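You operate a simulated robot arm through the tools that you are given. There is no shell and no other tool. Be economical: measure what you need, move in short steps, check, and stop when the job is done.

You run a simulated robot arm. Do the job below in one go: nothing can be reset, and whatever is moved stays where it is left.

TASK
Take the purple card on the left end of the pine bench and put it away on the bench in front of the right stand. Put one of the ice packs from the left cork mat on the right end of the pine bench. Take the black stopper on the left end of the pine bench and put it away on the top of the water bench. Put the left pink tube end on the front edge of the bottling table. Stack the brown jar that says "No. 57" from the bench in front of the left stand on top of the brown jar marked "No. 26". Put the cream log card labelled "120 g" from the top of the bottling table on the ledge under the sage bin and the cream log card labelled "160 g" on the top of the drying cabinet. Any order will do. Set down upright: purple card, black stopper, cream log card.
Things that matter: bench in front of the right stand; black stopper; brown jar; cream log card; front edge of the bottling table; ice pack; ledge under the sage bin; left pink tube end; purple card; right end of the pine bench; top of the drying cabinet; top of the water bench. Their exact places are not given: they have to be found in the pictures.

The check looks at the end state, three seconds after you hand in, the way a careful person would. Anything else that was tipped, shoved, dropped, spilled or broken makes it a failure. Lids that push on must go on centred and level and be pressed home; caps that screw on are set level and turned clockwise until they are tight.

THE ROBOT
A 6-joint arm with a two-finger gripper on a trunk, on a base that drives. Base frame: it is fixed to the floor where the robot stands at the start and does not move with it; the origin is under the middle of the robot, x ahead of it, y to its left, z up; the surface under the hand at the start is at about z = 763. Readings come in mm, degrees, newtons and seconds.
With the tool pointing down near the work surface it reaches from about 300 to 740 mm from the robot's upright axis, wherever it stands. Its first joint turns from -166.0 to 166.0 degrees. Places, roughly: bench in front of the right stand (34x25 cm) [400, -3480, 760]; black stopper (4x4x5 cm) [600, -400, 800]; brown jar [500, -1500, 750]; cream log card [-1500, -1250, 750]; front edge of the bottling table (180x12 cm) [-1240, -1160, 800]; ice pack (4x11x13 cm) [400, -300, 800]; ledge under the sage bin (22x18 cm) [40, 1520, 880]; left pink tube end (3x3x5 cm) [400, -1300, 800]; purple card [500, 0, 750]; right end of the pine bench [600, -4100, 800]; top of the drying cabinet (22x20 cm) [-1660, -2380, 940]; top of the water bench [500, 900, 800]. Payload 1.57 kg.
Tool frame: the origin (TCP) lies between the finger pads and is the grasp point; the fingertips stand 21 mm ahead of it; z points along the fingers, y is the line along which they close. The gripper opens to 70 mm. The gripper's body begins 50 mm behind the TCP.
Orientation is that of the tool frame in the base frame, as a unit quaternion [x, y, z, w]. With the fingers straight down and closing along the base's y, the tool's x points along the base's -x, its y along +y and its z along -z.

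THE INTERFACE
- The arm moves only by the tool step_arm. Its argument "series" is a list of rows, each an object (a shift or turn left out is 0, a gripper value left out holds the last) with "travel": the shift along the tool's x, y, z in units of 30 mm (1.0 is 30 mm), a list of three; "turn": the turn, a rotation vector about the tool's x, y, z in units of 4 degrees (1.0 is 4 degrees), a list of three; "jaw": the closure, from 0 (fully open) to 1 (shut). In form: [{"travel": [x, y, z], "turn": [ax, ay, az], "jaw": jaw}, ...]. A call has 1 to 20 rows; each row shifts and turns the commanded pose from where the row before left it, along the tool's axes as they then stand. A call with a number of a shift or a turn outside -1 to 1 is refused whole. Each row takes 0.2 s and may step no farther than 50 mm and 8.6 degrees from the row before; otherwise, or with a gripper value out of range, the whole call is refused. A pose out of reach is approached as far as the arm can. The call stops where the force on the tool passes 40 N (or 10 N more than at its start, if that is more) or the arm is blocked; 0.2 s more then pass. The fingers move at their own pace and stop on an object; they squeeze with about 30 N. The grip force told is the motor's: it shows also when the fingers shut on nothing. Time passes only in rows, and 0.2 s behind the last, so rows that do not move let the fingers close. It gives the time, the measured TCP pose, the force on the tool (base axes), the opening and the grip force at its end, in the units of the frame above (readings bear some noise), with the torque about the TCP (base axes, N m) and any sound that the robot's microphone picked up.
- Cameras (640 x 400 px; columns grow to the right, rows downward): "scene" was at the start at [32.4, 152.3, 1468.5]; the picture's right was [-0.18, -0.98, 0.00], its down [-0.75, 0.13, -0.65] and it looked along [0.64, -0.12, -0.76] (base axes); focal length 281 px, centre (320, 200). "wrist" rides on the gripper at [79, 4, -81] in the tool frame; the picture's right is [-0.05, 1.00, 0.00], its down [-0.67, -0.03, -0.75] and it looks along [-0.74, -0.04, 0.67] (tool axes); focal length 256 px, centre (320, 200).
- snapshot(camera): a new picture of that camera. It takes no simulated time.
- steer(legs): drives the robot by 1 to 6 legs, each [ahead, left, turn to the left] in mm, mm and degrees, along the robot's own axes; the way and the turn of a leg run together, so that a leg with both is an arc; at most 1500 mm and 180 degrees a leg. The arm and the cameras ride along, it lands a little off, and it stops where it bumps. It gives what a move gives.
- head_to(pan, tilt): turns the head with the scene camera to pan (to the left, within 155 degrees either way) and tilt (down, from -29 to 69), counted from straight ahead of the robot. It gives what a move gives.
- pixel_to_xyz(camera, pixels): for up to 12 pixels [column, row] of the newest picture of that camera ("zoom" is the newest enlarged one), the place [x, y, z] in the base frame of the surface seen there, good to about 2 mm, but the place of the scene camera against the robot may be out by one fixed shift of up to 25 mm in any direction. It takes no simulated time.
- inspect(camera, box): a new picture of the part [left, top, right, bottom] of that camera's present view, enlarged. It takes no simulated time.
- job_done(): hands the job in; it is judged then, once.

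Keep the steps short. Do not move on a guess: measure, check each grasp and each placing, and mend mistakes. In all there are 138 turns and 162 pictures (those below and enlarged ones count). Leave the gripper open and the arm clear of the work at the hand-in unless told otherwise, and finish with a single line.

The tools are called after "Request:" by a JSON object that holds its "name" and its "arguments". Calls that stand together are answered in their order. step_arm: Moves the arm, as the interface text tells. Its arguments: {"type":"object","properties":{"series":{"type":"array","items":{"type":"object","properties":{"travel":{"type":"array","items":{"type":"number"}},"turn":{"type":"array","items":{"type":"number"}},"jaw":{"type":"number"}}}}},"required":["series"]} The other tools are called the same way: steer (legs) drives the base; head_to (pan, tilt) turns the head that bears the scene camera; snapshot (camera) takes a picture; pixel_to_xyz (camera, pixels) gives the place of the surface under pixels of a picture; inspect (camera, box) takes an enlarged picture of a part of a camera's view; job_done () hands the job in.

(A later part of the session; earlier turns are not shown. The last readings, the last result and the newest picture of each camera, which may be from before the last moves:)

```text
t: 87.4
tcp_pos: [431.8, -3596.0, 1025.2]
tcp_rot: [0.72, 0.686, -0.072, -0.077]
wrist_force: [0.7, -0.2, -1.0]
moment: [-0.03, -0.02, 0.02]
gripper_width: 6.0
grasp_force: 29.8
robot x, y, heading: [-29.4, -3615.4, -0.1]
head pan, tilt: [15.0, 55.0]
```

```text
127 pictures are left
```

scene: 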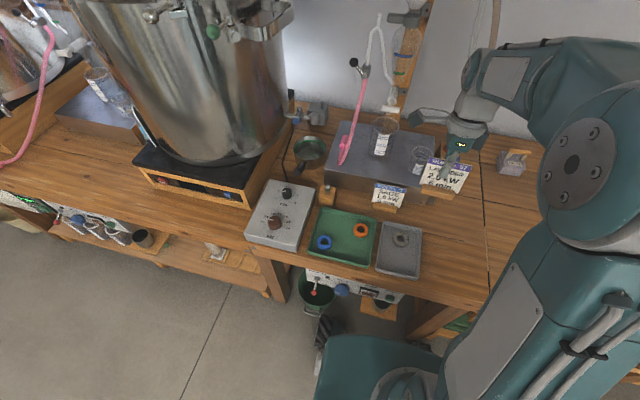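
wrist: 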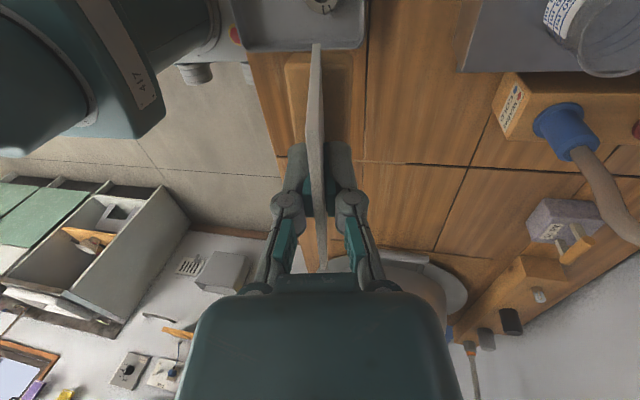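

Request:
{"name": "pixel_to_xyz", "arguments": {"camera": "wrist", "pixels": [[364, 44], [372, 10], [300, 50], [462, 68], [480, 10], [400, 100], [290, 70], [345, 70], [345, 120]]}}

Request:
{"name": "pixel_to_xyz", "arguments": {"camera": "scene", "pixels": [[421, 228], [422, 272], [402, 200], [378, 200], [392, 208], [424, 188], [375, 226]]}}

```text
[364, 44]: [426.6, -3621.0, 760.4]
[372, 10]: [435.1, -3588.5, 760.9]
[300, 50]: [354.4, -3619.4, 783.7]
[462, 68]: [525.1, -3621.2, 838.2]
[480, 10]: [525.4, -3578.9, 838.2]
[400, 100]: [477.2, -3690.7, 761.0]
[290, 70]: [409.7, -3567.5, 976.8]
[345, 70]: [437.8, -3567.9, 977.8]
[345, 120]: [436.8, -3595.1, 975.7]
```

```text
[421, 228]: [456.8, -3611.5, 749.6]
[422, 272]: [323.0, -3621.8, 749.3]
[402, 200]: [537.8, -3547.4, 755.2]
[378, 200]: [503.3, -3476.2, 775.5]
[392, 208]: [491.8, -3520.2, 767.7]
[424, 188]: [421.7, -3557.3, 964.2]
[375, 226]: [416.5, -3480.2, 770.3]
```

Stand face is at x=525, tray back at x≈425. Target TCP (472,-3602); lower to just above.

Request:
{"name": "step_arm", "arguments": {"series": [{"travel": [-0.13, 0.65, -0.139]}, {"travel": [-0.13, 0.65, -0.139]}, {"travel": [0, 0.208, 0.978]}, {"travel": [0, 0.208, 0.978]}, {"travel": [0, 0.208, 0.978]}, {"travel": [0, 0.208, 0.978]}, {"travel": [0, 0.208, 0.978]}, {"travel": [0, 0.104, 0.489]}, {"travel": [0, 0.062, 0.293]}, {"travel": [0, 0, 0]}]}}

Request:
{"name": "snapshot", "arguments": {"camera": "wrist"}}

Request:
{"name": "inspect", "arguments": {"camera": "scene", "box": [340, 120, 540, 280]}}

```text
t: 89.6
tcp_pos: [471.3, -3605.6, 852.2]
tcp_rot: [0.72, 0.687, -0.071, -0.076]
wrist_force: [0.3, -0.1, 0.0]
moment: [0.02, -0.01, -0.02]
gripper_width: 6.3
grasp_force: 30.3
robot x, y, heading: [-30.8, -3614.1, 0.3]
head pan, tilt: [15.0, 55.0]
```

```text
126 pictures are left
```

wrist: 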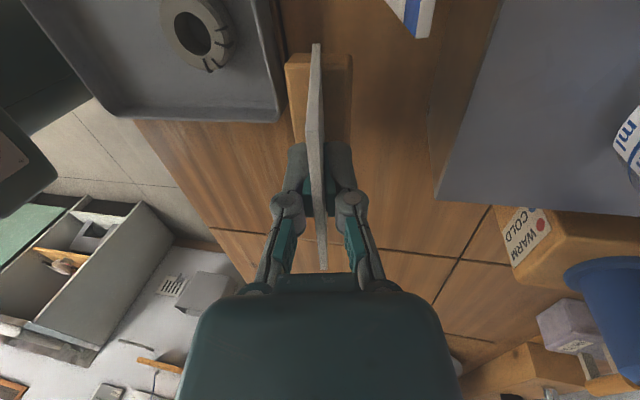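

```text
2.50 times, centred on (440, 200) of scene
```

zoom: 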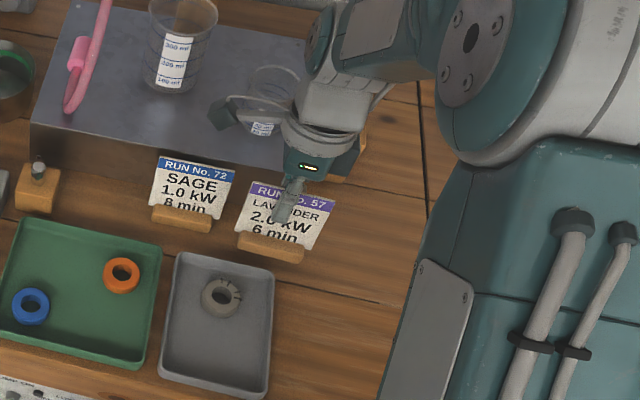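

Request:
{"name": "pixel_to_xyz", "arguments": {"camera": "zoom", "pixels": [[262, 128], [245, 95], [215, 125], [235, 140], [275, 205], [245, 248]]}}

Request:
{"name": "pixel_to_xyz", "arguments": {"camera": "wrist", "pixels": [[632, 130], [618, 150], [638, 110], [395, 5], [430, 20], [437, 200]]}}

```text
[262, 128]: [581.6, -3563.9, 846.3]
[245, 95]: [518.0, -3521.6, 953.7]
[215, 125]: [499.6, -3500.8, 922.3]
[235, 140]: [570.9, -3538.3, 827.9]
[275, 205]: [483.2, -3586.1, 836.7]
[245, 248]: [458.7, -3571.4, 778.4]
```

```text
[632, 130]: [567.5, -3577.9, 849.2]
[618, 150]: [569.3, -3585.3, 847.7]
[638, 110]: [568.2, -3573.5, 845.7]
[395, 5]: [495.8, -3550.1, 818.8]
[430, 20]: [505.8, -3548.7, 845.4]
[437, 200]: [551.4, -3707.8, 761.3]
```

Clear. Lower ~20 mm, then fine steps.

Request:
{"name": "step_arm", "arguments": {"series": [{"travel": [0, 0.083, 0.391]}, {"travel": [0, 0.042, 0.196]}, {"travel": [0, 0.01, 0.05]}, {"travel": [0, 0.01, 0.05]}, {"travel": [0, 0, 0]}]}}

```text
t: 90.8
tcp_pos: [470.4, -3605.6, 831.1]
tcp_rot: [0.72, 0.686, -0.071, -0.077]
wrist_force: [1.0, 0.2, -1.3]
moment: [0.01, -0.01, -0.01]
gripper_width: 5.9
grasp_force: 30.0
robot x, y, heading: [-31.6, -3615.4, 0.1]
head pan, tilt: [15.0, 55.0]
```

Request:
{"name": "step_arm", "arguments": {"series": [{"travel": [0, 0.01, 0.05]}, {"travel": [0, 0.01, 0.05]}, {"travel": [0, 0, 0]}]}}

```text
t: 91.6
tcp_pos: [470.9, -3605.3, 827.9]
tcp_rot: [0.72, 0.686, -0.07, -0.077]
wrist_force: [-0.1, -1.1, -1.1]
moment: [-0.01, 0.0, -0.04]
gripper_width: 5.8
grasp_force: 29.8
robot x, y, heading: [-29.2, -3619.0, -0.1]
head pan, tilt: [15.0, 55.0]
```

Request:
{"name": "step_arm", "arguments": {"series": [{"travel": [0, 0.01, 0.05]}, {"travel": [0, 0, 0]}]}}

```text
t: 92.2
tcp_pos: [471.4, -3605.1, 827.5]
tcp_rot: [0.72, 0.686, -0.07, -0.076]
wrist_force: [-0.4, -1.1, 16.8]
moment: [-0.04, 0.07, -0.03]
gripper_width: 5.8
grasp_force: 29.4
robot x, y, heading: [-27.1, -3617.4, -0.1]
head pan, tilt: [15.0, 55.0]
```

Contact. Open partly (25 mm) and withdraw along the card plane, then upward.

Request:
{"name": "step_arm", "arguments": {"series": [{"jaw": 0.65}, {"jaw": 0.65}, {"jaw": 0.65}, {"travel": [0, 0, -0.5], "jaw": 0.65}, {"travel": [0, 0, -1]}, {"travel": [0, 0, -1]}, {"travel": [0, -0.5, -1]}, {"travel": [0, -0.5, -1]}, {"travel": [0, -0.5, -1], "jaw": 0}, {"travel": [0, -0.5, -1]}, {"travel": [0, 0, 0]}]}}

Request:
{"name": "inspect", "arguments": {"camera": "scene", "box": [340, 120, 540, 280]}}

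Request:
{"name": "snapshot", "arguments": {"camera": "wrist"}}

```text
t: 94.6
tcp_pos: [452.7, -3604.6, 1028.9]
tcp_rot: [0.72, 0.686, -0.07, -0.077]
wrist_force: [0.2, -0.1, 0.6]
moment: [-0.02, 0.0, 0.01]
gripper_width: 69.9
grasp_force: 0.0
robot x, y, heading: [-28.6, -3614.3, -0.1]
head pan, tilt: [15.0, 55.0]
```

```text
2.50 times, centred on (440, 200) of scene
```

zoom: 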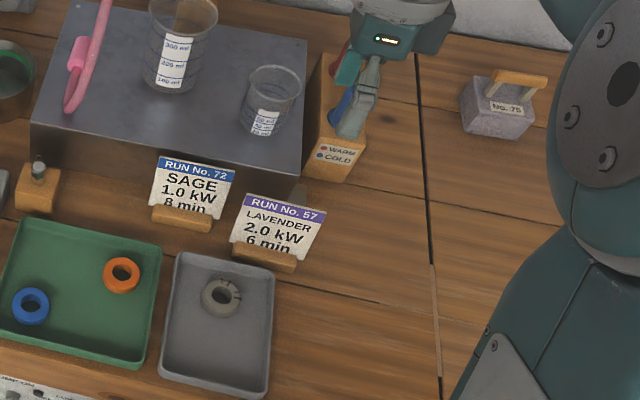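

```text
123 pictures are left
```

wrist: 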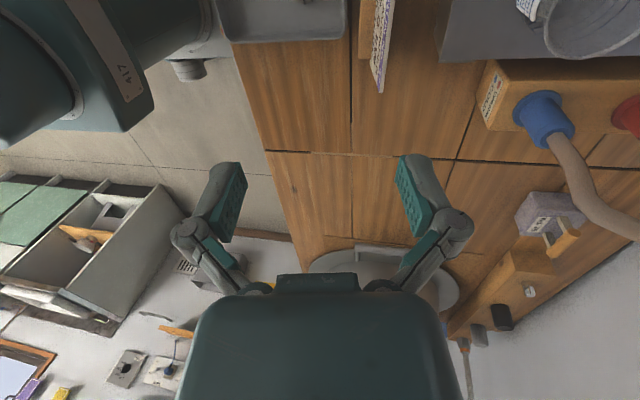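

Card placed. Look at the right end of the bench while here.

Request:
{"name": "head_to", "arguments": {"pan": -35, "tilt": 40}}

Request:
{"name": "snapshot", "arguments": {"camera": "scene"}}

```text
t: 95.8
tcp_pos: [452.3, -3605.4, 1028.6]
tcp_rot: [0.72, 0.686, -0.071, -0.077]
wrist_force: [0.2, 1.2, -0.2]
moment: [0.0, -0.01, 0.0]
gripper_width: 70.0
grasp_force: 0.1
robot x, y, heading: [-26.2, -3617.0, 0.2]
head pan, tilt: [-35.0, 40.0]
```

```text
122 pictures are left
```

scene: 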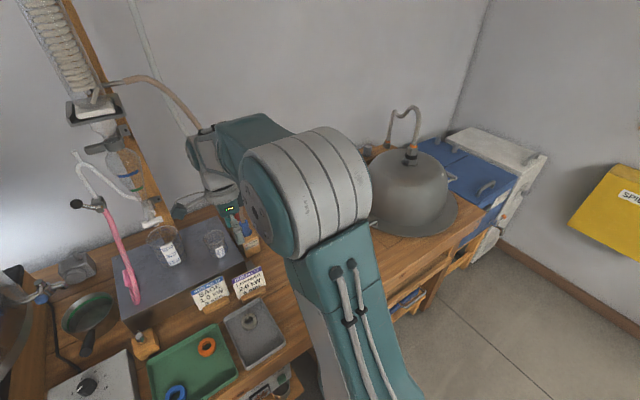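

Right end has a grey dome; details later. Next, go to the left stand (y≈-1450) for the jars and tube end; untilt the gripper on the way.

Request:
{"name": "steer", "arguments": {"legs": [[-400, 0, 0], [0, 1100, 0], [0, 1100, 0]]}}

Request:
{"name": "step_arm", "arguments": {"series": [{"turn": [-1, 0, 0]}, {"turn": [-1, 0, 0]}, {"turn": [-1, 0, 0]}, {"travel": [0, 0, 0]}]}}

Request:
{"name": "head_to", "arguments": {"pan": 10, "tilt": 35}}

Request:
{"name": "snapshot", "arguments": {"camera": "scene"}}

```text
t: 108.7
tcp_pos: [43.3, -1415.3, 1029.1]
tcp_rot: [0.717, 0.689, -0.072, -0.076]
wrist_force: [0.4, 0.7, 0.6]
moment: [-0.01, -0.04, 0.03]
gripper_width: 69.8
grasp_force: 0.0
robot x, y, heading: [-438.1, -1424.1, 0.4]
head pan, tilt: [-35.0, 40.0]
```

```text
t: 109.7
tcp_pos: [44.6, -1414.6, 1028.9]
tcp_rot: [0.722, 0.692, 0.001, -0.001]
wrist_force: [0.4, -0.2, 0.1]
moment: [0.03, -0.03, 0.03]
gripper_width: 70.0
grasp_force: 0.1
robot x, y, heading: [-438.6, -1426.4, 0.2]
head pan, tilt: [-35.0, 40.0]
```

```text
t: 110.8
tcp_pos: [43.4, -1413.8, 1028.8]
tcp_rot: [0.721, 0.693, 0.001, -0.001]
wrist_force: [0.1, 0.4, 0.8]
moment: [0.01, -0.04, 0.0]
gripper_width: 69.9
grasp_force: 0.0
robot x, y, heading: [-443.5, -1429.4, 0.5]
head pan, tilt: [10.0, 35.0]
```

```text
121 pictures are left
```

scene: 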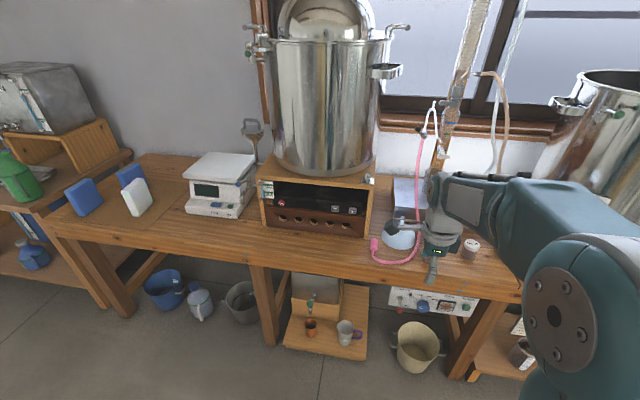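

Arm hides the jars; shift right and look left.

Request:
{"name": "steer", "arguments": {"legs": [[100, -420, 0]]}}

Request:
{"name": "head_to", "arguments": {"pan": 25, "tilt": 40}}

Request:
{"name": "snapshot", "arguments": {"camera": "scene"}}

Request:
{"name": "inspect", "arguments": {"camera": "scene", "box": [280, 130, 480, 270]}}

```text
t: 113.5
tcp_pos: [147.2, -1829.0, 1029.2]
tcp_rot: [0.72, 0.694, 0.0, 0.0]
wrist_force: [-0.5, 0.4, 0.0]
moment: [0.0, 0.02, 0.0]
gripper_width: 69.9
grasp_force: 0.0
robot x, y, heading: [-332.4, -1848.7, 0.6]
head pan, tilt: [10.0, 35.0]
```

```text
t: 114.3
tcp_pos: [146.5, -1831.9, 1029.1]
tcp_rot: [0.719, 0.695, 0.002, -0.002]
wrist_force: [-0.3, -0.3, -0.7]
moment: [0.01, -0.02, -0.06]
gripper_width: 69.8
grasp_force: 0.0
robot x, y, heading: [-335.9, -1851.7, 0.8]
head pan, tilt: [25.0, 40.0]
```

```text
120 pictures are left
```

scene: 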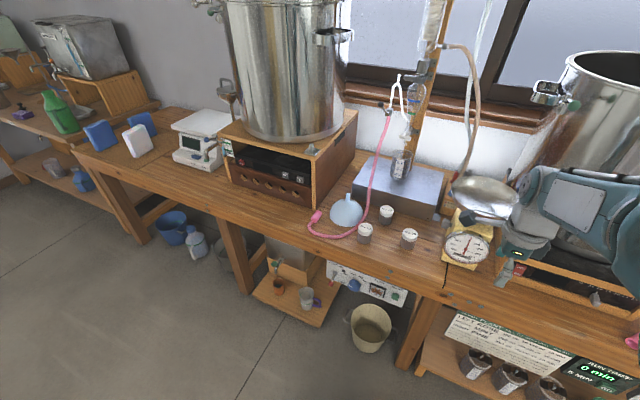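

```text
2.86 times, centred on (380, 200) of scene
```

zoom: 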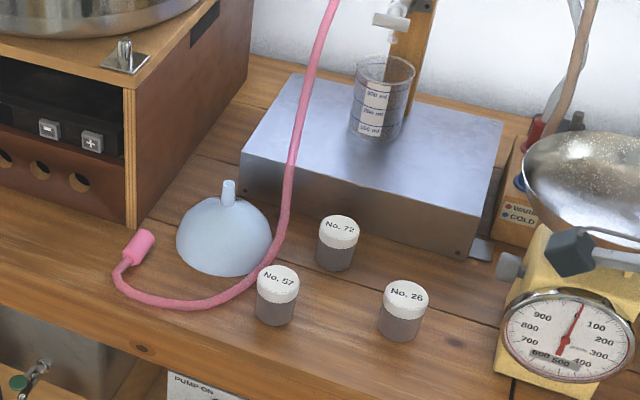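

Jars: "No. 57" at zoom (277,290), "No. 26" at (403,305), tube end at (140,245). Measure.

Request:
{"name": "pixel_to_xyz", "arguments": {"camera": "zoom", "pixels": [[278, 278], [258, 278], [299, 278], [276, 315], [405, 293], [384, 292], [426, 293], [400, 332], [338, 229], [140, 247], [128, 260], [150, 236]]}}

Request:
{"name": "pixel_to_xyz", "arguments": {"camera": "scene", "pixels": [[360, 345], [365, 305], [250, 290], [330, 280], [440, 290], [300, 235]]}}

```text
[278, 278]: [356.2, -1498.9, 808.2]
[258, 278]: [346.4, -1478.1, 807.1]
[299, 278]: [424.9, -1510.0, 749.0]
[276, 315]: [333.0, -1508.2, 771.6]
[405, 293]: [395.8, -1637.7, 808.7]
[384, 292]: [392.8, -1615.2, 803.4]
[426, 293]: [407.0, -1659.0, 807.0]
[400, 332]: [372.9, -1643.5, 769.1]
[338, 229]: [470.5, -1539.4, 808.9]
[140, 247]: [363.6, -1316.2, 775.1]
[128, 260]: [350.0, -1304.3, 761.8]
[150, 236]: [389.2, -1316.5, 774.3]
```

```text
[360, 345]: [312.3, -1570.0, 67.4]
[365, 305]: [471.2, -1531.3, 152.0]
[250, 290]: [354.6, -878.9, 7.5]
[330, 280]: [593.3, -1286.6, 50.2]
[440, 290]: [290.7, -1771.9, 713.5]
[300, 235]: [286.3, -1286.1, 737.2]
```

Drive so the gripper hovers over the jars and view from the wrist.

Request:
{"name": "steer", "arguments": {"legs": [[0, 335, -0.7], [250, 0, 0]]}}

Request:
{"name": "snapshot", "arguments": {"camera": "wrist"}}

Request:
{"name": "head_to", "arguments": {"pan": 10, "tilt": 60}}

Request:
{"name": "snapshot", "arguments": {"camera": "scene"}}

```text
t: 117.9
tcp_pos: [396.7, -1503.7, 1028.8]
tcp_rot: [0.725, 0.689, 0.001, -0.001]
wrist_force: [0.0, 0.1, 0.4]
moment: [0.02, -0.01, 0.02]
gripper_width: 70.2
grasp_force: 0.2
robot x, y, heading: [-84.2, -1509.3, -0.3]
head pan, tilt: [25.0, 40.0]
```

```text
118 pictures are left
```

wrist: 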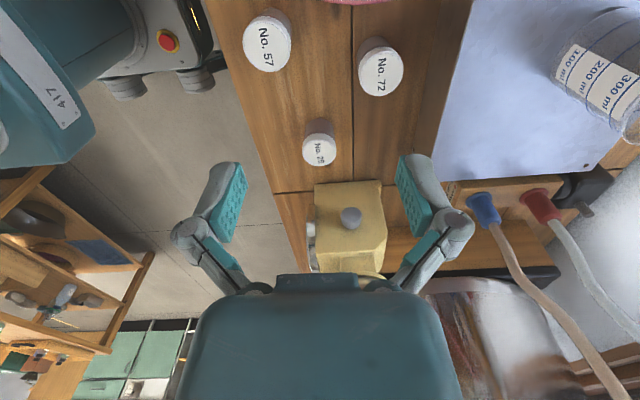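

```text
t: 118.7
tcp_pos: [396.6, -1504.1, 1029.2]
tcp_rot: [0.725, 0.688, 0.001, -0.002]
wrist_force: [0.3, 1.2, 0.0]
moment: [0.05, -0.03, 0.0]
gripper_width: 69.7
grasp_force: 0.1
robot x, y, heading: [-85.5, -1508.2, 0.0]
head pan, tilt: [10.0, 60.0]
```

```text
117 pictures are left
```

scene: 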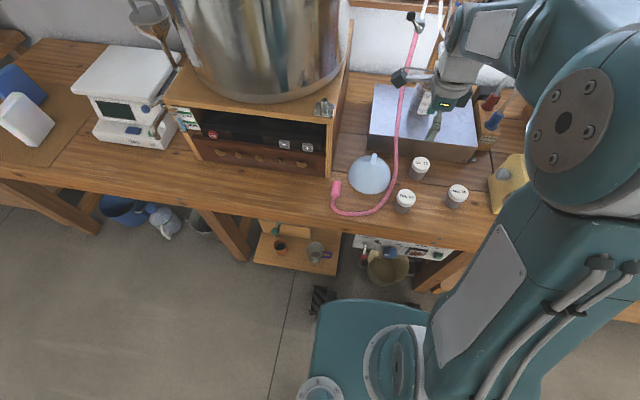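

Request:
{"name": "pixel_to_xyz", "arguments": {"camera": "wrist", "pixels": [[267, 42], [246, 42], [289, 42], [267, 18], [319, 148], [303, 148], [335, 148], [319, 162], [380, 70], [345, 3], [355, 215], [385, 250]]}}

Request:
{"name": "pixel_to_xyz", "arguments": {"camera": "scene", "pixels": [[404, 195], [396, 165], [393, 185], [403, 90], [412, 40], [372, 212], [336, 190], [335, 205], [400, 75], [413, 20]]}}

```text
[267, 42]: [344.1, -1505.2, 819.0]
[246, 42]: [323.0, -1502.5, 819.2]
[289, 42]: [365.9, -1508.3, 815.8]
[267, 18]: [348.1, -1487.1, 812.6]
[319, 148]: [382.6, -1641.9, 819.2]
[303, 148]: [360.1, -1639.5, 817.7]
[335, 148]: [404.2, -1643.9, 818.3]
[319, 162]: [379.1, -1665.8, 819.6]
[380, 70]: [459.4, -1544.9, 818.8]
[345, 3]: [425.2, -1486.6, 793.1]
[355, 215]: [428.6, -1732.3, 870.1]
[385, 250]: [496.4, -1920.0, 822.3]
```

```text
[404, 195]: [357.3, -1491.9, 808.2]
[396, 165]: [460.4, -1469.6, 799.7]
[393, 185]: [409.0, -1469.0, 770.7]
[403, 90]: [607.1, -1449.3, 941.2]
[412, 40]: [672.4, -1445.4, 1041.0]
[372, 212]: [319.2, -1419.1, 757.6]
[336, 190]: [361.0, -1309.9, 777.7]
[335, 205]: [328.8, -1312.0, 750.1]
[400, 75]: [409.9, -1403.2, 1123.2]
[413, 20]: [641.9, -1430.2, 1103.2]
```

Jar 57 centre (344.5,-1506), jar 26 centre (382,-1643), tops z≈819. Move over jar 57 and descend most of the way, then check.

Request:
{"name": "step_arm", "arguments": {"series": [{"travel": [-0.08, -0.87, 0]}, {"travel": [-0.08, -0.87, 0]}, {"travel": [0, 0, 1]}, {"travel": [0, 0, 1]}, {"travel": [0, 0, 1]}, {"travel": [0, 0, 1]}, {"travel": [0, 0, 1]}, {"travel": [0, 0, 0]}]}}

Request:
{"name": "snapshot", "arguments": {"camera": "wrist"}}

Request:
{"name": "pixel_to_xyz", "arguments": {"camera": "wrist", "pixels": [[320, 90], [290, 90], [350, 90], [320, 110]]}}

```text
t: 120.5
tcp_pos: [345.1, -1504.2, 878.0]
tcp_rot: [0.725, 0.689, 0.001, -0.001]
wrist_force: [-0.1, -0.4, 0.2]
moment: [0.01, -0.03, -0.01]
gripper_width: 70.1
grasp_force: 0.1
robot x, y, heading: [-82.8, -1513.4, -0.5]
head pan, tilt: [10.0, 60.0]
```

```text
116 pictures are left
```

wrist: 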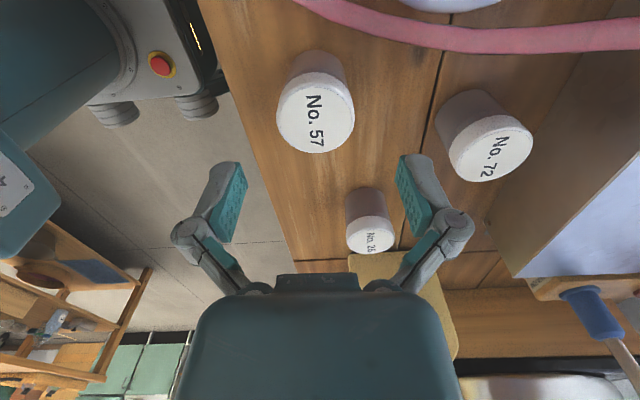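

```text
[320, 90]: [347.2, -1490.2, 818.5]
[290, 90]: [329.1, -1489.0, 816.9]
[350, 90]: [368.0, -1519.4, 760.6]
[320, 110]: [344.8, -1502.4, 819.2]
```

Aligned. Descend 77 mm and close.

Request:
{"name": "step_arm", "arguments": {"series": [{"travel": [0, 0, 1]}, {"travel": [0, 0, 1]}, {"travel": [0, 0, 0.55]}, {"travel": [0, 0, 0]}, {"jaw": 1}, {"jaw": 1}, {"jaw": 1}, {"jaw": 1}]}}

Request:
{"name": "step_arm", "arguments": {"series": [{"travel": [0, 0, -0.5]}, {"travel": [0, 0, -1]}, {"travel": [0, 0, -1]}, {"travel": [0, 0, -1]}, {"travel": [0, 0, -1]}, {"travel": [0, 0, 0]}]}}

Request:
{"name": "snapshot", "arguments": {"camera": "wrist"}}

```text
t: 122.3
tcp_pos: [345.3, -1505.0, 803.4]
tcp_rot: [0.724, 0.689, 0.003, -0.001]
wrist_force: [0.6, 0.3, 12.7]
moment: [-0.02, 0.1, -0.01]
gripper_width: 46.3
grasp_force: 29.9
robot x, y, heading: [-87.3, -1512.9, -0.3]
head pan, tilt: [10.0, 60.0]
```

```text
t: 123.7
tcp_pos: [344.0, -1505.2, 937.6]
tcp_rot: [0.725, 0.689, 0.001, -0.001]
wrist_force: [-0.9, -0.7, -0.3]
moment: [0.0, 0.0, 0.01]
gripper_width: 46.1
grasp_force: 30.1
robot x, y, heading: [-87.8, -1513.0, -0.4]
head pan, tilt: [10.0, 60.0]
```

```text
115 pictures are left
```

wrist: 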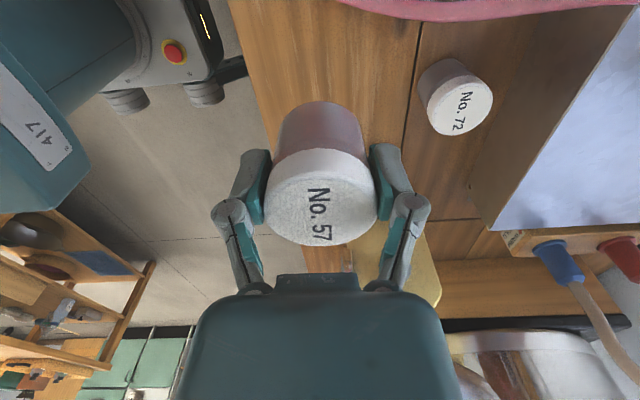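

Held (46 mm). Move over jar 26 at this height and check alignment.

Request:
{"name": "step_arm", "arguments": {"series": [{"travel": [-0.9, 0.3, 0]}, {"travel": [-0.9, 0.3, 0]}, {"travel": [-0.9, 0.3, 0]}, {"travel": [-0.9, 0.3, 0]}, {"travel": [-0.93, 0.3, 0]}, {"travel": [0, 0, 0]}, {"travel": [0, 0, 0]}]}}

Request:
{"name": "snapshot", "arguments": {"camera": "wrist"}}

Request:
{"name": "head_to", "arguments": {"pan": 0, "tilt": 50}}

Request:
{"name": "inspect", "arguments": {"camera": "scene", "box": [300, 80, 500, 220]}}

```text
t: 125.3
tcp_pos: [383.0, -1644.8, 936.4]
tcp_rot: [0.725, 0.689, 0.002, -0.001]
wrist_force: [0.4, -0.7, -0.2]
moment: [0.04, -0.02, 0.01]
gripper_width: 46.4
grasp_force: 29.3
robot x, y, heading: [-86.0, -1510.0, -0.3]
head pan, tilt: [10.0, 60.0]
```

```text
114 pictures are left
```

wrist: 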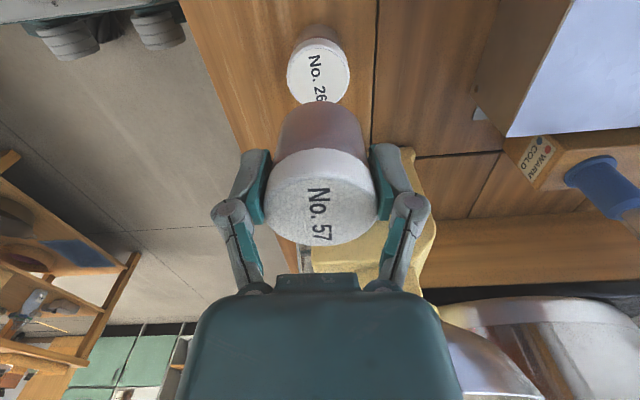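

```text
t: 126.1
tcp_pos: [382.4, -1645.1, 937.9]
tcp_rot: [0.725, 0.689, 0.003, -0.001]
wrist_force: [-0.4, 0.5, -0.3]
moment: [0.0, 0.02, 0.01]
gripper_width: 46.4
grasp_force: 29.7
robot x, y, heading: [-87.2, -1514.2, -0.1]
head pan, tilt: [0.0, 50.0]
```

```text
2.86 times, centred on (400, 150) of scene
```

zoom: 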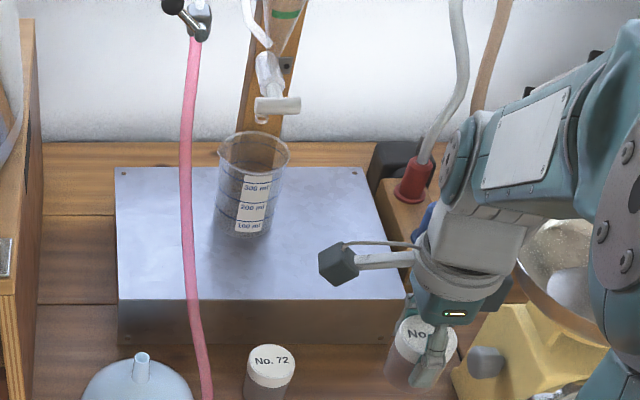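

Request:
{"name": "pixel_to_xyz", "arguments": {"camera": "wrist", "pixels": [[318, 70], [289, 72], [349, 72], [318, 50], [318, 95], [300, 92], [336, 92]]}}

```text
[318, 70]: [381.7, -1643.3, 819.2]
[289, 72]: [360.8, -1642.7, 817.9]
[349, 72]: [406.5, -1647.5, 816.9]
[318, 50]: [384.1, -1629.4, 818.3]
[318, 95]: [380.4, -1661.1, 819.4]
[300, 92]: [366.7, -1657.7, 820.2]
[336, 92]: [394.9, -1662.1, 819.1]
```

Aligned within ~1 mm. Descend 68 mm then fine.

Request:
{"name": "step_arm", "arguments": {"series": [{"travel": [0, 0, 1]}, {"travel": [0, 0, 0.8]}, {"travel": [0, 0, 0.4]}, {"travel": [0, 0, 0.1]}, {"travel": [0, 0, 0.05]}, {"travel": [0, 0, 0]}]}}

Request:
{"name": "step_arm", "arguments": {"series": [{"travel": [0, 0, 0.05]}, {"travel": [0, 0, 0.05]}, {"travel": [0, 0, 0]}]}}

Request:
{"name": "inspect", "arguments": {"camera": "scene", "box": [340, 120, 500, 220]}}

```text
t: 127.5
tcp_pos: [381.6, -1644.0, 867.3]
tcp_rot: [0.725, 0.689, 0.001, -0.002]
wrist_force: [0.6, -0.3, 0.2]
moment: [0.0, 0.0, -0.01]
gripper_width: 46.4
grasp_force: 30.1
robot x, y, heading: [-83.9, -1510.1, -0.2]
head pan, tilt: [0.0, 50.0]
```

```text
t: 128.3
tcp_pos: [382.6, -1642.3, 864.3]
tcp_rot: [0.725, 0.689, 0.002, -0.002]
wrist_force: [0.6, -0.3, -1.1]
moment: [-0.01, 0.02, -0.01]
gripper_width: 46.3
grasp_force: 30.0
robot x, y, heading: [-86.2, -1510.3, -0.4]
head pan, tilt: [0.0, 50.0]
```

```text
4.00 times, centred on (420, 170) of scene
```

zoom: 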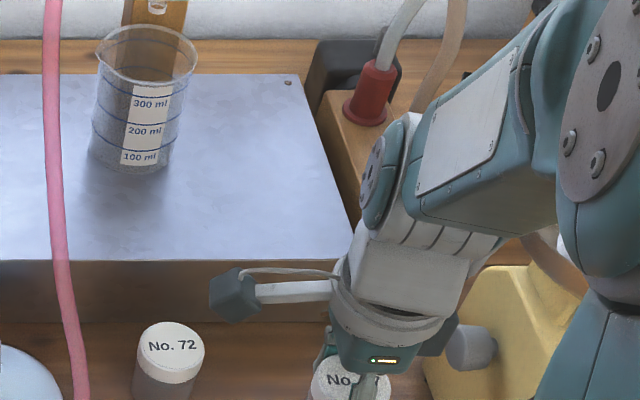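

Request:
{"name": "step_arm", "arguments": {"series": [{"travel": [0, 0, 0.05]}, {"travel": [0, 0, 0.04]}, {"travel": [0, 0, 0]}]}}

```text
t: 129.1
tcp_pos: [381.8, -1643.3, 860.6]
tcp_rot: [0.724, 0.689, 0.002, -0.001]
wrist_force: [0.6, 0.0, 1.2]
moment: [-0.01, 0.02, 0.01]
gripper_width: 46.2
grasp_force: 30.0
robot x, y, heading: [-86.8, -1511.6, -0.4]
head pan, tilt: [0.0, 50.0]
```

Request:
{"name": "step_arm", "arguments": {"series": [{"travel": [0, 0, 0.04]}, {"travel": [0, 0, 0]}]}}

```text
t: 129.7
tcp_pos: [382.7, -1643.2, 859.9]
tcp_rot: [0.725, 0.689, 0.002, 0.0]
wrist_force: [-1.8, 0.8, 18.4]
moment: [-0.05, 0.1, 0.01]
gripper_width: 46.1
grasp_force: 29.7
robot x, y, heading: [-85.7, -1512.4, -0.3]
head pan, tilt: [0.0, 50.0]
```

Contact (18 N). Release and rise.

Request:
{"name": "step_arm", "arguments": {"series": [{"travel": [0, 0, -0.03]}, {"jaw": 0}, {"jaw": 0}, {"jaw": 0}, {"travel": [0, 0, -0.5]}, {"travel": [0, 0, -1]}, {"travel": [0, 0, -1]}, {"travel": [0, 0, -1]}, {"travel": [0, 0, -1]}, {"travel": [0, 0, -1]}, {"travel": [0, 0, 0]}]}}

Request:
{"name": "snapshot", "arguments": {"camera": "wrist"}}

Request:
{"name": "inspect", "arguments": {"camera": "scene", "box": [340, 120, 500, 220]}}

```text
t: 132.1
tcp_pos: [382.3, -1645.0, 1026.9]
tcp_rot: [0.725, 0.689, 0.002, -0.002]
wrist_force: [-0.7, 0.1, 0.2]
moment: [0.02, -0.02, -0.01]
gripper_width: 70.1
grasp_force: 0.1
robot x, y, heading: [-82.2, -1511.7, -0.2]
head pan, tilt: [0.0, 50.0]
```

```text
111 pictures are left
```

wrist: 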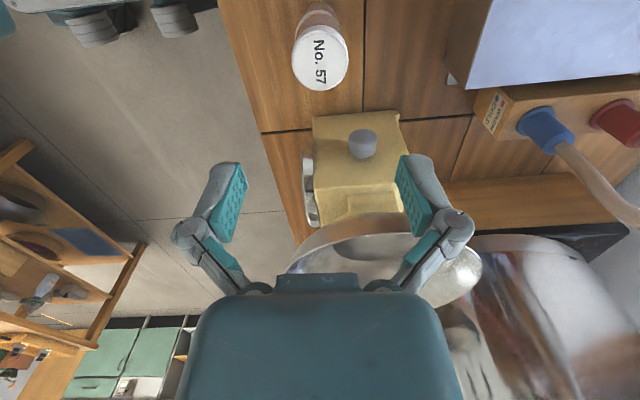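

```text
4.00 times, centred on (420, 170) of scene
```

zoom: 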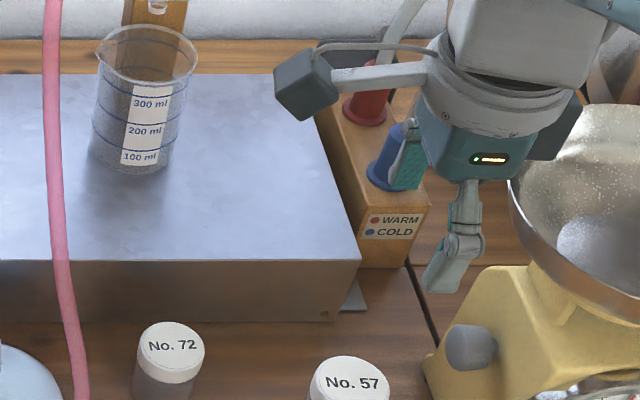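

Stack stands. Now rotate the gripper back to close along y and go over the tube end.

Request:
{"name": "step_arm", "arguments": {"series": [{"turn": [0, 0, -1]}, {"turn": [0, 0, -1]}, {"turn": [0, 0, -1]}, {"turn": [0, 0, -1]}, {"turn": [0, 0, -1]}, {"turn": [0, 0, -1]}, {"turn": [0, 0, -1]}, {"turn": [0, 0, -1]}, {"turn": [0, 0, -1]}, {"turn": [0, 0, -1]}, {"turn": [0, 0, -1]}, {"turn": [0, 0, -1]}, {"turn": [0, 0, -1]}, {"turn": [0, 0, -1]}, {"turn": [0, 0, -1]}, {"turn": [0, 0, -1]}, {"turn": [0, 0, -1]}, {"turn": [0, 0, -1]}, {"turn": [0, 0, -1]}, {"turn": [0, 0, -1]}]}}

Request:
{"name": "step_arm", "arguments": {"series": [{"turn": [0, 0, -1]}, {"turn": [0, 0, -1]}, {"turn": [0, 0, -1]}, {"turn": [0, 0, -0.25]}, {"travel": [0.7, 1, 0]}, {"travel": [0.7, 1, 0]}, {"travel": [0, 1, 0]}, {"travel": [0, 1, 0]}, {"travel": [0, 1, 0]}, {"travel": [0, 0, 0]}]}}

Request:
{"name": "steer", "arguments": {"legs": [[0, 170, 0.2]]}}

Request:
{"name": "snapshot", "arguments": {"camera": "wrist"}}

```text
t: 136.3
tcp_pos: [382.3, -1644.3, 1026.0]
tcp_rot: [0.111, 0.994, 0.003, -0.001]
wrist_force: [-0.4, 0.0, 0.3]
moment: [0.01, 0.02, -0.01]
gripper_width: 69.9
grasp_force: 0.0
robot x, y, heading: [-85.5, -1510.5, -0.4]
head pan, tilt: [0.0, 50.0]
```

```text
t: 138.5
tcp_pos: [339.0, -1494.3, 1026.4]
tcp_rot: [0.0, 1.0, 0.002, 0.0]
wrist_force: [0.7, 0.0, -0.3]
moment: [0.0, 0.0, -0.02]
gripper_width: 70.1
grasp_force: 0.2
robot x, y, heading: [-87.0, -1514.1, -0.4]
head pan, tilt: [0.0, 50.0]
```

```text
t: 139.9
tcp_pos: [340.1, -1325.5, 1027.9]
tcp_rot: [-0.003, 1.0, 0.003, 0.0]
wrist_force: [0.5, -0.3, 1.2]
moment: [0.0, 0.03, -0.01]
gripper_width: 70.0
grasp_force: 0.1
robot x, y, heading: [-83.1, -1347.4, -0.0]
head pan, tilt: [0.0, 50.0]
```

```text
109 pictures are left
```

wrist: 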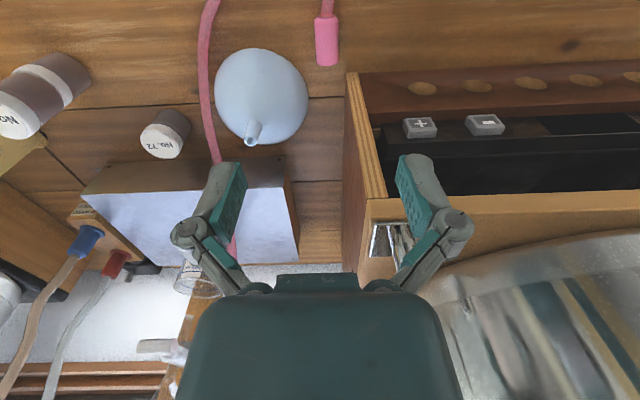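

Request:
{"name": "pixel_to_xyz", "arguments": {"camera": "wrist", "pixels": [[326, 42], [326, 62], [326, 20], [316, 42], [337, 42], [345, 80], [360, 200], [330, 5], [250, 130], [360, 75]]}}

```text
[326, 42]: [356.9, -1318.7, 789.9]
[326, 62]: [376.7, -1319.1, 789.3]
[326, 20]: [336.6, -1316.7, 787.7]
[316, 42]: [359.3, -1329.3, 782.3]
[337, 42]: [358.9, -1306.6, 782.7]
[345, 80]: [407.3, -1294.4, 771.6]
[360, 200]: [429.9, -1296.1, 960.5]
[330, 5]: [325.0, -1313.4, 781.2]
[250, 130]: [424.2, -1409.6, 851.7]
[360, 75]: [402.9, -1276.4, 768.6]
```

Sleeve centre (357,-1318), top 790. Descend at x≈348 to z≈800 and check.

Request:
{"name": "step_arm", "arguments": {"series": [{"travel": [-0.27, 0.25, 0]}, {"travel": [0, 0, 1]}, {"travel": [0, 0, 1]}, {"travel": [0, 0, 1]}, {"travel": [0, 0, 1]}, {"travel": [0, 0, 1]}, {"travel": [0, 0, 1]}, {"travel": [0, 0, 1]}, {"travel": [0, 0, 0.4]}, {"travel": [0, 0, 0]}]}}

Request:
{"name": "snapshot", "arguments": {"camera": "wrist"}}

```text
t: 142.1
tcp_pos: [347.5, -1316.9, 804.3]
tcp_rot: [-0.001, 1.0, 0.002, 0.0]
wrist_force: [-0.3, -0.5, -0.2]
moment: [-0.04, 0.0, 0.0]
gripper_width: 70.1
grasp_force: 0.2
robot x, y, heading: [-84.7, -1347.9, -0.1]
head pan, tilt: [0.0, 50.0]
```

```text
108 pictures are left
```

wrist: 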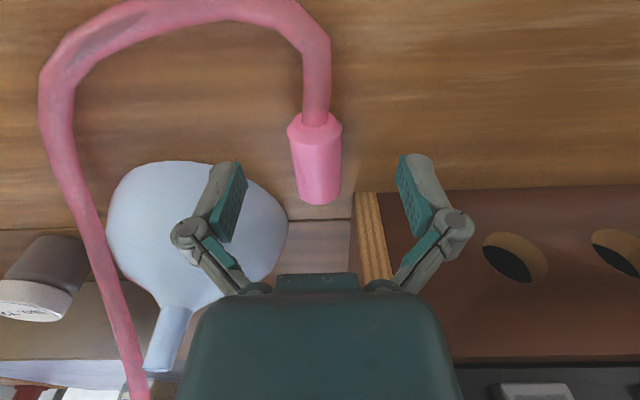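

Request:
{"name": "pixel_to_xyz", "arguments": {"camera": "wrist", "pixels": [[316, 165], [291, 165], [340, 165], [316, 125], [316, 200], [283, 230], [220, 165], [180, 165], [270, 205], [190, 190]]}}

```text
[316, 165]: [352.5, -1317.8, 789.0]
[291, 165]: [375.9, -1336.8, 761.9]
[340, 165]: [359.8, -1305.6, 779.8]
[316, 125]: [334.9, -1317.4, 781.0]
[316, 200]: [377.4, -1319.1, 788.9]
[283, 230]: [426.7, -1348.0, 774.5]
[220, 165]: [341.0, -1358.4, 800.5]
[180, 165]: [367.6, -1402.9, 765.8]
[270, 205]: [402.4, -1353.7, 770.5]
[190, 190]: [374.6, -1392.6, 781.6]
```

Clear of the funnel; narrow the jaws a bit, descend 18 mm, close, and lift slowly 60 mm checking the force.

Request:
{"name": "step_arm", "arguments": {"series": [{"jaw": 0.3}, {"travel": [0, 0, 0.4]}, {"travel": [0, 0, 0.2]}, {"travel": [0, 0, 0]}, {"jaw": 1}, {"jaw": 1}, {"jaw": 1}, {"jaw": 1}, {"travel": [0, 0, -0.5]}, {"travel": [0, 0, -0.5]}, {"travel": [0, 0, -0.5]}, {"travel": [0, 0, -0.5]}, {"travel": [0, 0, 0]}]}}

Request:
{"name": "snapshot", "arguments": {"camera": "wrist"}}

Request:
{"name": "snapshot", "arguments": {"camera": "scene"}}

```text
t: 144.9
tcp_pos: [347.7, -1315.6, 845.7]
tcp_rot: [-0.002, 1.0, 0.002, -0.001]
wrist_force: [-0.6, -0.3, -0.4]
moment: [0.03, -0.02, 0.0]
gripper_width: 27.3
grasp_force: 29.6
robot x, y, heading: [-82.4, -1345.0, 0.0]
head pan, tilt: [0.0, 50.0]
```

```text
107 pictures are left
```

wrist: 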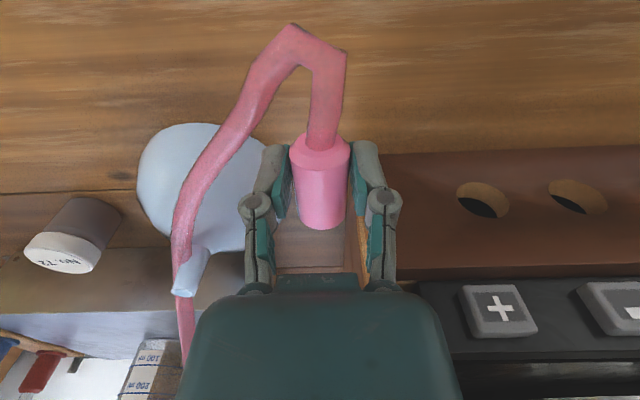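

```text
106 pictures are left
```

scene: 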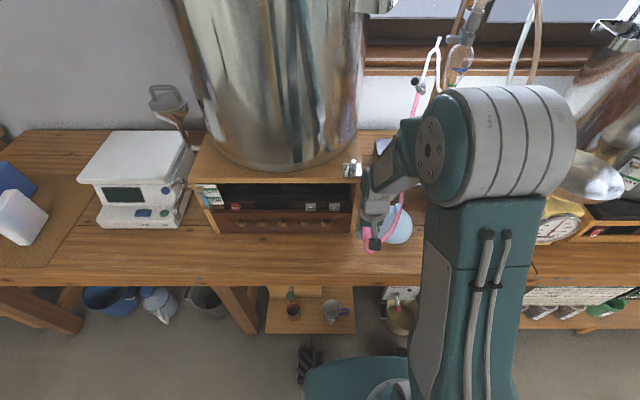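

Held with no load; the tube follows. Lift to z≈1030 and back off, watching force.

Request:
{"name": "step_arm", "arguments": {"series": [{"travel": [0, 0, -1]}, {"travel": [0, 0, -1]}, {"travel": [0, 0, -1]}, {"travel": [0, 0, -1]}, {"travel": [0, 0, -1]}, {"travel": [0, 0, -1]}, {"travel": [0, 0, 0]}]}}

Request:
{"name": "steer", "arguments": {"legs": [[-250, 0, 0]]}}

Request:
{"name": "snapshot", "arguments": {"camera": "scene"}}

Request:
{"name": "snapshot", "arguments": {"camera": "wrist"}}

```text
t: 146.5
tcp_pos: [348.3, -1316.3, 1027.7]
tcp_rot: [-0.002, 1.0, 0.001, 0.0]
wrist_force: [0.7, 0.1, 0.1]
moment: [-0.03, -0.01, 0.02]
gripper_width: 27.1
grasp_force: 29.5
robot x, y, heading: [-82.1, -1340.1, -0.1]
head pan, tilt: [0.0, 50.0]
```

```text
t: 148.3
tcp_pos: [99.2, -1315.3, 1026.3]
tcp_rot: [-0.002, 1.0, 0.002, 0.0]
wrist_force: [0.0, -0.6, -0.3]
moment: [0.03, 0.0, 0.02]
gripper_width: 27.3
grasp_force: 29.2
robot x, y, heading: [-333.9, -1341.5, -0.4]
head pan, tilt: [0.0, 50.0]
```

```text
105 pictures are left
```

scene: 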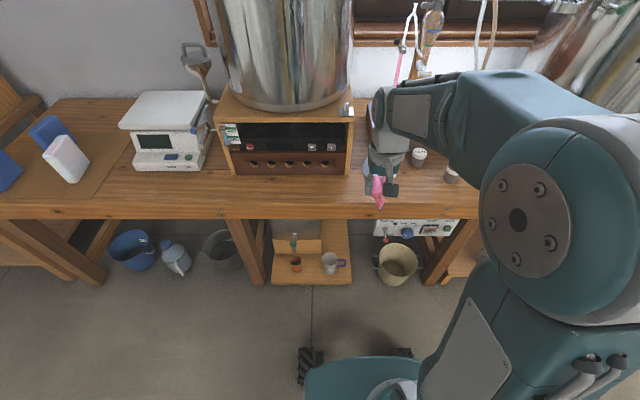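

```text
104 pictures are left
```

wrist: 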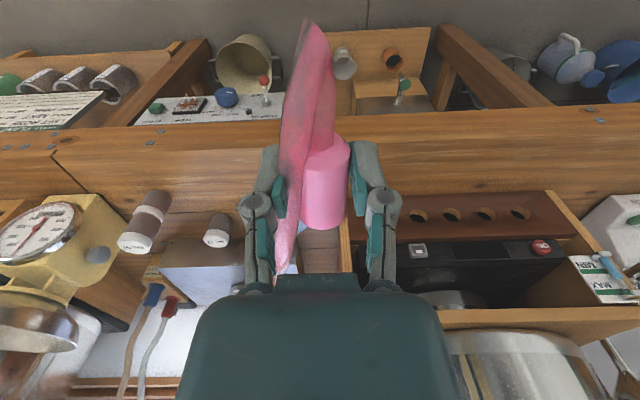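

No resistance; the tube follows freely. Back up, turn around to face the bottling table.

Request:
{"name": "steer", "arguments": {"legs": [[-120, 0, 0], [0, 0, 179.9]]}}

Request:
{"name": "head_to", "arguments": {"pan": 15, "tilt": 40}}

Request:
{"name": "snapshot", "arguments": {"camera": "scene"}}

Request:
{"name": "snapshot", "arguments": {"camera": "wrist"}}

```text
t: 157.0
tcp_pos: [-884.5, -1386.6, 1027.1]
tcp_rot: [1.0, 0.02, 0.0, 0.002]
wrist_force: [0.4, -0.9, -0.2]
moment: [0.02, -0.04, 0.0]
gripper_width: 27.3
grasp_force: 30.1
robot x, y, heading: [-452.4, -1339.8, -178.1]
head pan, tilt: [0.0, 50.0]
```

```text
t: 157.8
tcp_pos: [-884.9, -1386.9, 1026.0]
tcp_rot: [1.0, 0.02, 0.0, 0.002]
wrist_force: [0.7, 0.7, -1.0]
moment: [0.02, 0.02, 0.01]
gripper_width: 27.1
grasp_force: 30.0
robot x, y, heading: [-453.4, -1339.9, -178.1]
head pan, tilt: [15.0, 40.0]
```

```text
103 pictures are left
```

scene: 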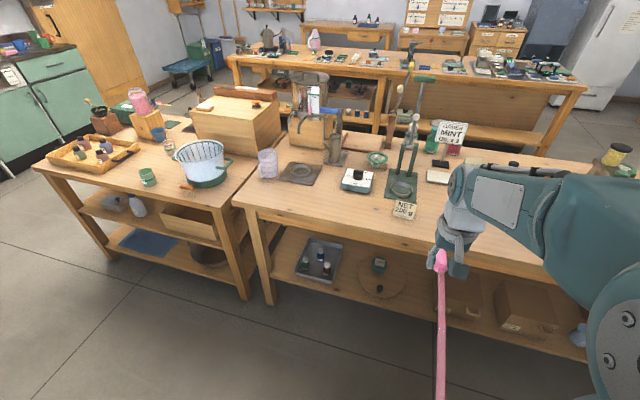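

```text
102 pictures are left
```

wrist: 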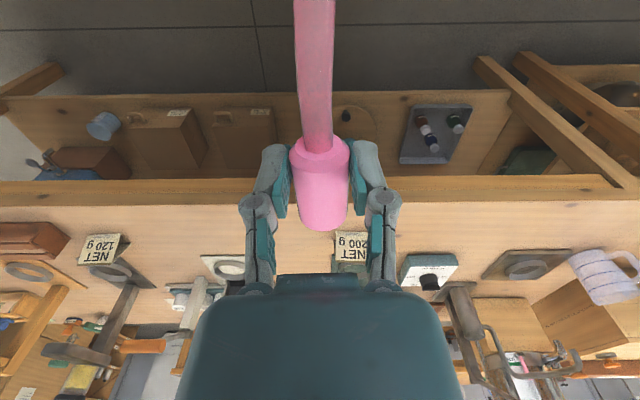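

Request:
{"name": "pixel_to_xyz", "arguments": {"camera": "wrist", "pixels": [[300, 183], [300, 200], [300, 240], [352, 255], [352, 238], [230, 262], [100, 250], [115, 240], [420, 225], [60, 190]]}}

Request:
{"name": "inspect", "arguments": {"camera": "scene", "box": [240, 110, 480, 260]}}

Request:
{"name": "pixel_to_xyz", "arguments": {"camera": "zoom", "pixels": [[430, 265], [440, 230], [530, 170], [500, 330], [470, 310], [560, 60]]}}

```text
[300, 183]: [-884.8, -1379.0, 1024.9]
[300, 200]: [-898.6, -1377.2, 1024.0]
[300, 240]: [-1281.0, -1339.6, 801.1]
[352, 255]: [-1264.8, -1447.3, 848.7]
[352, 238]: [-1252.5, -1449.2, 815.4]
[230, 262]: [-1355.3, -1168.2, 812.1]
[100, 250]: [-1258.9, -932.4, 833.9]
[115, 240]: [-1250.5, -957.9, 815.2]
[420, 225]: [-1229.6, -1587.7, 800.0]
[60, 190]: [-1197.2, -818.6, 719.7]
```

```text
2.67 times, centred on (360, 185) of scene
```

zoom: 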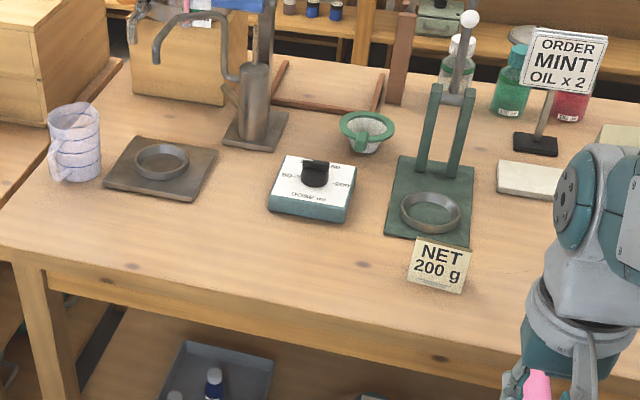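

```text
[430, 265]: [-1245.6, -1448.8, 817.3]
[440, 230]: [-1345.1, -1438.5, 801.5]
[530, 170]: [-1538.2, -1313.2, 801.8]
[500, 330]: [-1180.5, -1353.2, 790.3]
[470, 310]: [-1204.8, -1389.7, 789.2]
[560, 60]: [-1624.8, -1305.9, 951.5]
```

Clear spot on the strip at (-1225,-1240). Drive: straighten, 125 mm to +y, ahead 335.

Request:
{"name": "steer", "arguments": {"legs": [[0, 0, -1.9], [0, -125, 0], [335, 0, 0]]}}

Request:
{"name": "snapshot", "arguments": {"camera": "wrist"}}

```text
t: 161.2
tcp_pos: [-1222.3, -1243.3, 1026.9]
tcp_rot: [1.0, 0.004, 0.0, 0.003]
wrist_force: [0.3, -0.2, -0.3]
moment: [0.0, -0.03, 0.0]
gripper_width: 27.2
grasp_force: 30.2
robot x, y, heading: [-786.3, -1216.8, -179.8]
head pan, tilt: [15.0, 40.0]
```

```text
100 pictures are left
```

wrist: 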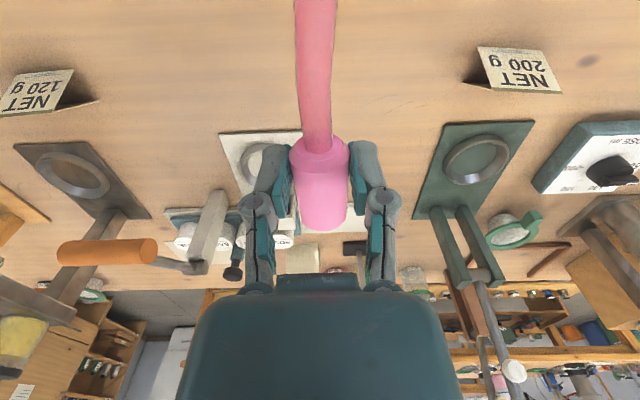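

Request:
{"name": "pixel_to_xyz", "arguments": {"camera": "wrist", "pixels": [[230, 140], [260, 160], [210, 210], [235, 270], [130, 250], [465, 240], [440, 130]]}}

Request:
{"name": "step_arm", "arguments": {"series": [{"travel": [0, 0, 1]}, {"travel": [0, 0, 1]}, {"travel": [0, 0, 1]}, {"travel": [0, 0, 1]}, {"travel": [0, 0, 1]}, {"travel": [0, 0, 1]}, {"travel": [0, 0, 0.4]}, {"travel": [0, 0, 0]}]}}

Request:
{"name": "snapshot", "arguments": {"camera": "wrist"}}

```text
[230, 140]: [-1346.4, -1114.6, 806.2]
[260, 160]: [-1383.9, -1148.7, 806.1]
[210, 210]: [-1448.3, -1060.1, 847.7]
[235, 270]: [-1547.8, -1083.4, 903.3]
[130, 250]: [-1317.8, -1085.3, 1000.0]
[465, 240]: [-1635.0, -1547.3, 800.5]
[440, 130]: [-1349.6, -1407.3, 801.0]
```

```text
t: 163.0
tcp_pos: [-1222.8, -1246.5, 834.5]
tcp_rot: [1.0, 0.003, 0.0, 0.002]
wrist_force: [-0.6, -0.2, -0.8]
moment: [-0.02, 0.01, 0.01]
gripper_width: 27.0
grasp_force: 29.9
robot x, y, heading: [-789.6, -1217.3, -179.6]
head pan, tilt: [15.0, 40.0]
```

```text
99 pictures are left
```

wrist: 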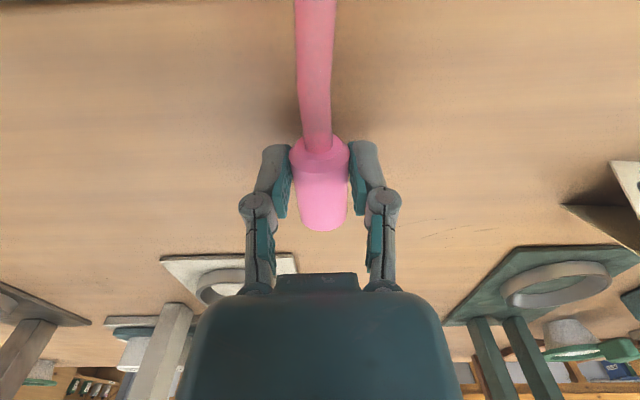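

Request:
{"name": "step_arm", "arguments": {"series": [{"travel": [0, 0, 0.1]}, {"travel": [0, 0, 0.08]}, {"travel": [0, 0, 0.05]}, {"travel": [0, 0, 0]}]}}

```text
t: 164.0
tcp_pos: [-1221.1, -1246.3, 828.0]
tcp_rot: [1.0, 0.004, 0.0, 0.002]
wrist_force: [0.8, 0.4, -1.1]
moment: [-0.01, -0.05, 0.01]
gripper_width: 26.8
grasp_force: 30.3
robot x, y, heading: [-790.2, -1214.9, -179.7]
head pan, tilt: [15.0, 40.0]
```

Request:
{"name": "step_arm", "arguments": {"series": [{"travel": [0, 0, 0.04]}, {"travel": [0, 0, 0.04]}, {"travel": [0, 0, 0]}]}}

```text
t: 164.8
tcp_pos: [-1222.3, -1246.4, 826.6]
tcp_rot: [1.0, 0.003, 0.0, 0.002]
wrist_force: [-0.6, 1.7, 4.5]
moment: [0.02, 0.13, -0.04]
gripper_width: 26.4
grasp_force: 30.3
robot x, y, heading: [-790.5, -1217.2, -180.0]
head pan, tilt: [15.0, 40.0]
```

Touching. Release (partial then full) and rise.

Request:
{"name": "step_arm", "arguments": {"series": [{"travel": [0, 0, 0.02]}, {"jaw": 0.3}, {"jaw": 0.3}, {"jaw": 0.3}, {"travel": [0, 0, -0.5]}, {"travel": [0, 0, -1]}, {"travel": [0, 0, -1]}, {"travel": [0, 0, -1], "jaw": 0}, {"travel": [0, 0, -1]}, {"travel": [0, 0, -1]}, {"travel": [0, 0, -1]}, {"travel": [0, 0, 0]}, {"travel": [0, 0, 0]}]}}

Request:
{"name": "snapshot", "arguments": {"camera": "wrist"}}

Request:
{"name": "head_to", "arguments": {"pan": -15, "tilt": 45}}

Request:
{"name": "snapshot", "arguments": {"camera": "scene"}}

```text
t: 167.6
tcp_pos: [-1222.5, -1248.4, 1019.8]
tcp_rot: [1.0, 0.004, 0.0, 0.002]
wrist_force: [0.8, -0.8, -0.5]
moment: [0.03, 0.0, 0.01]
gripper_width: 70.2
grasp_force: 0.0
robot x, y, heading: [-789.5, -1218.7, -180.0]
head pan, tilt: [15.0, 40.0]
```

```text
98 pictures are left
```

wrist: 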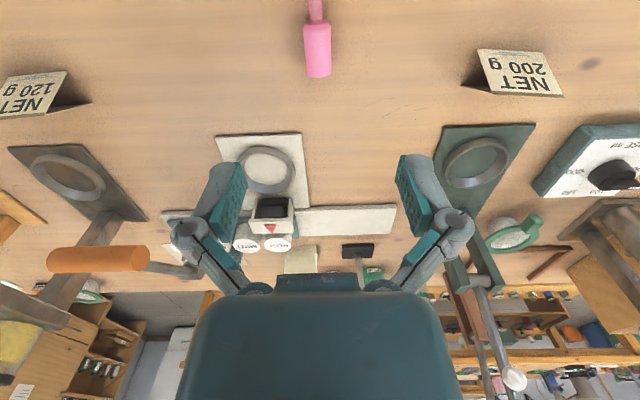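

```text
t: 168.6
tcp_pos: [-1222.1, -1248.7, 1019.8]
tcp_rot: [1.0, 0.004, 0.0, 0.002]
wrist_force: [-0.3, -1.1, -0.6]
moment: [-0.02, 0.0, -0.02]
gripper_width: 70.0
grasp_force: 0.0
robot x, y, heading: [-786.2, -1215.2, -179.5]
head pan, tilt: [-15.0, 45.0]
```

```text
97 pictures are left
```

scene: 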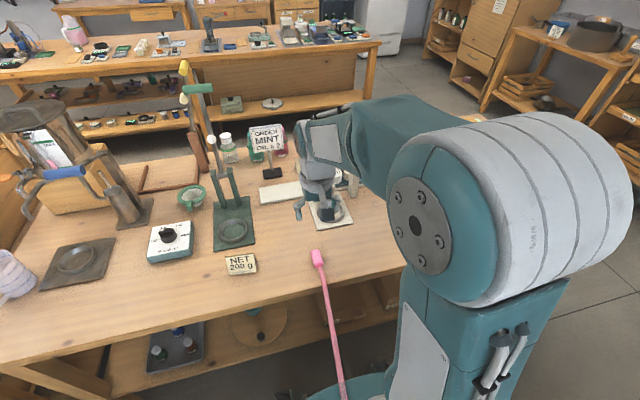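

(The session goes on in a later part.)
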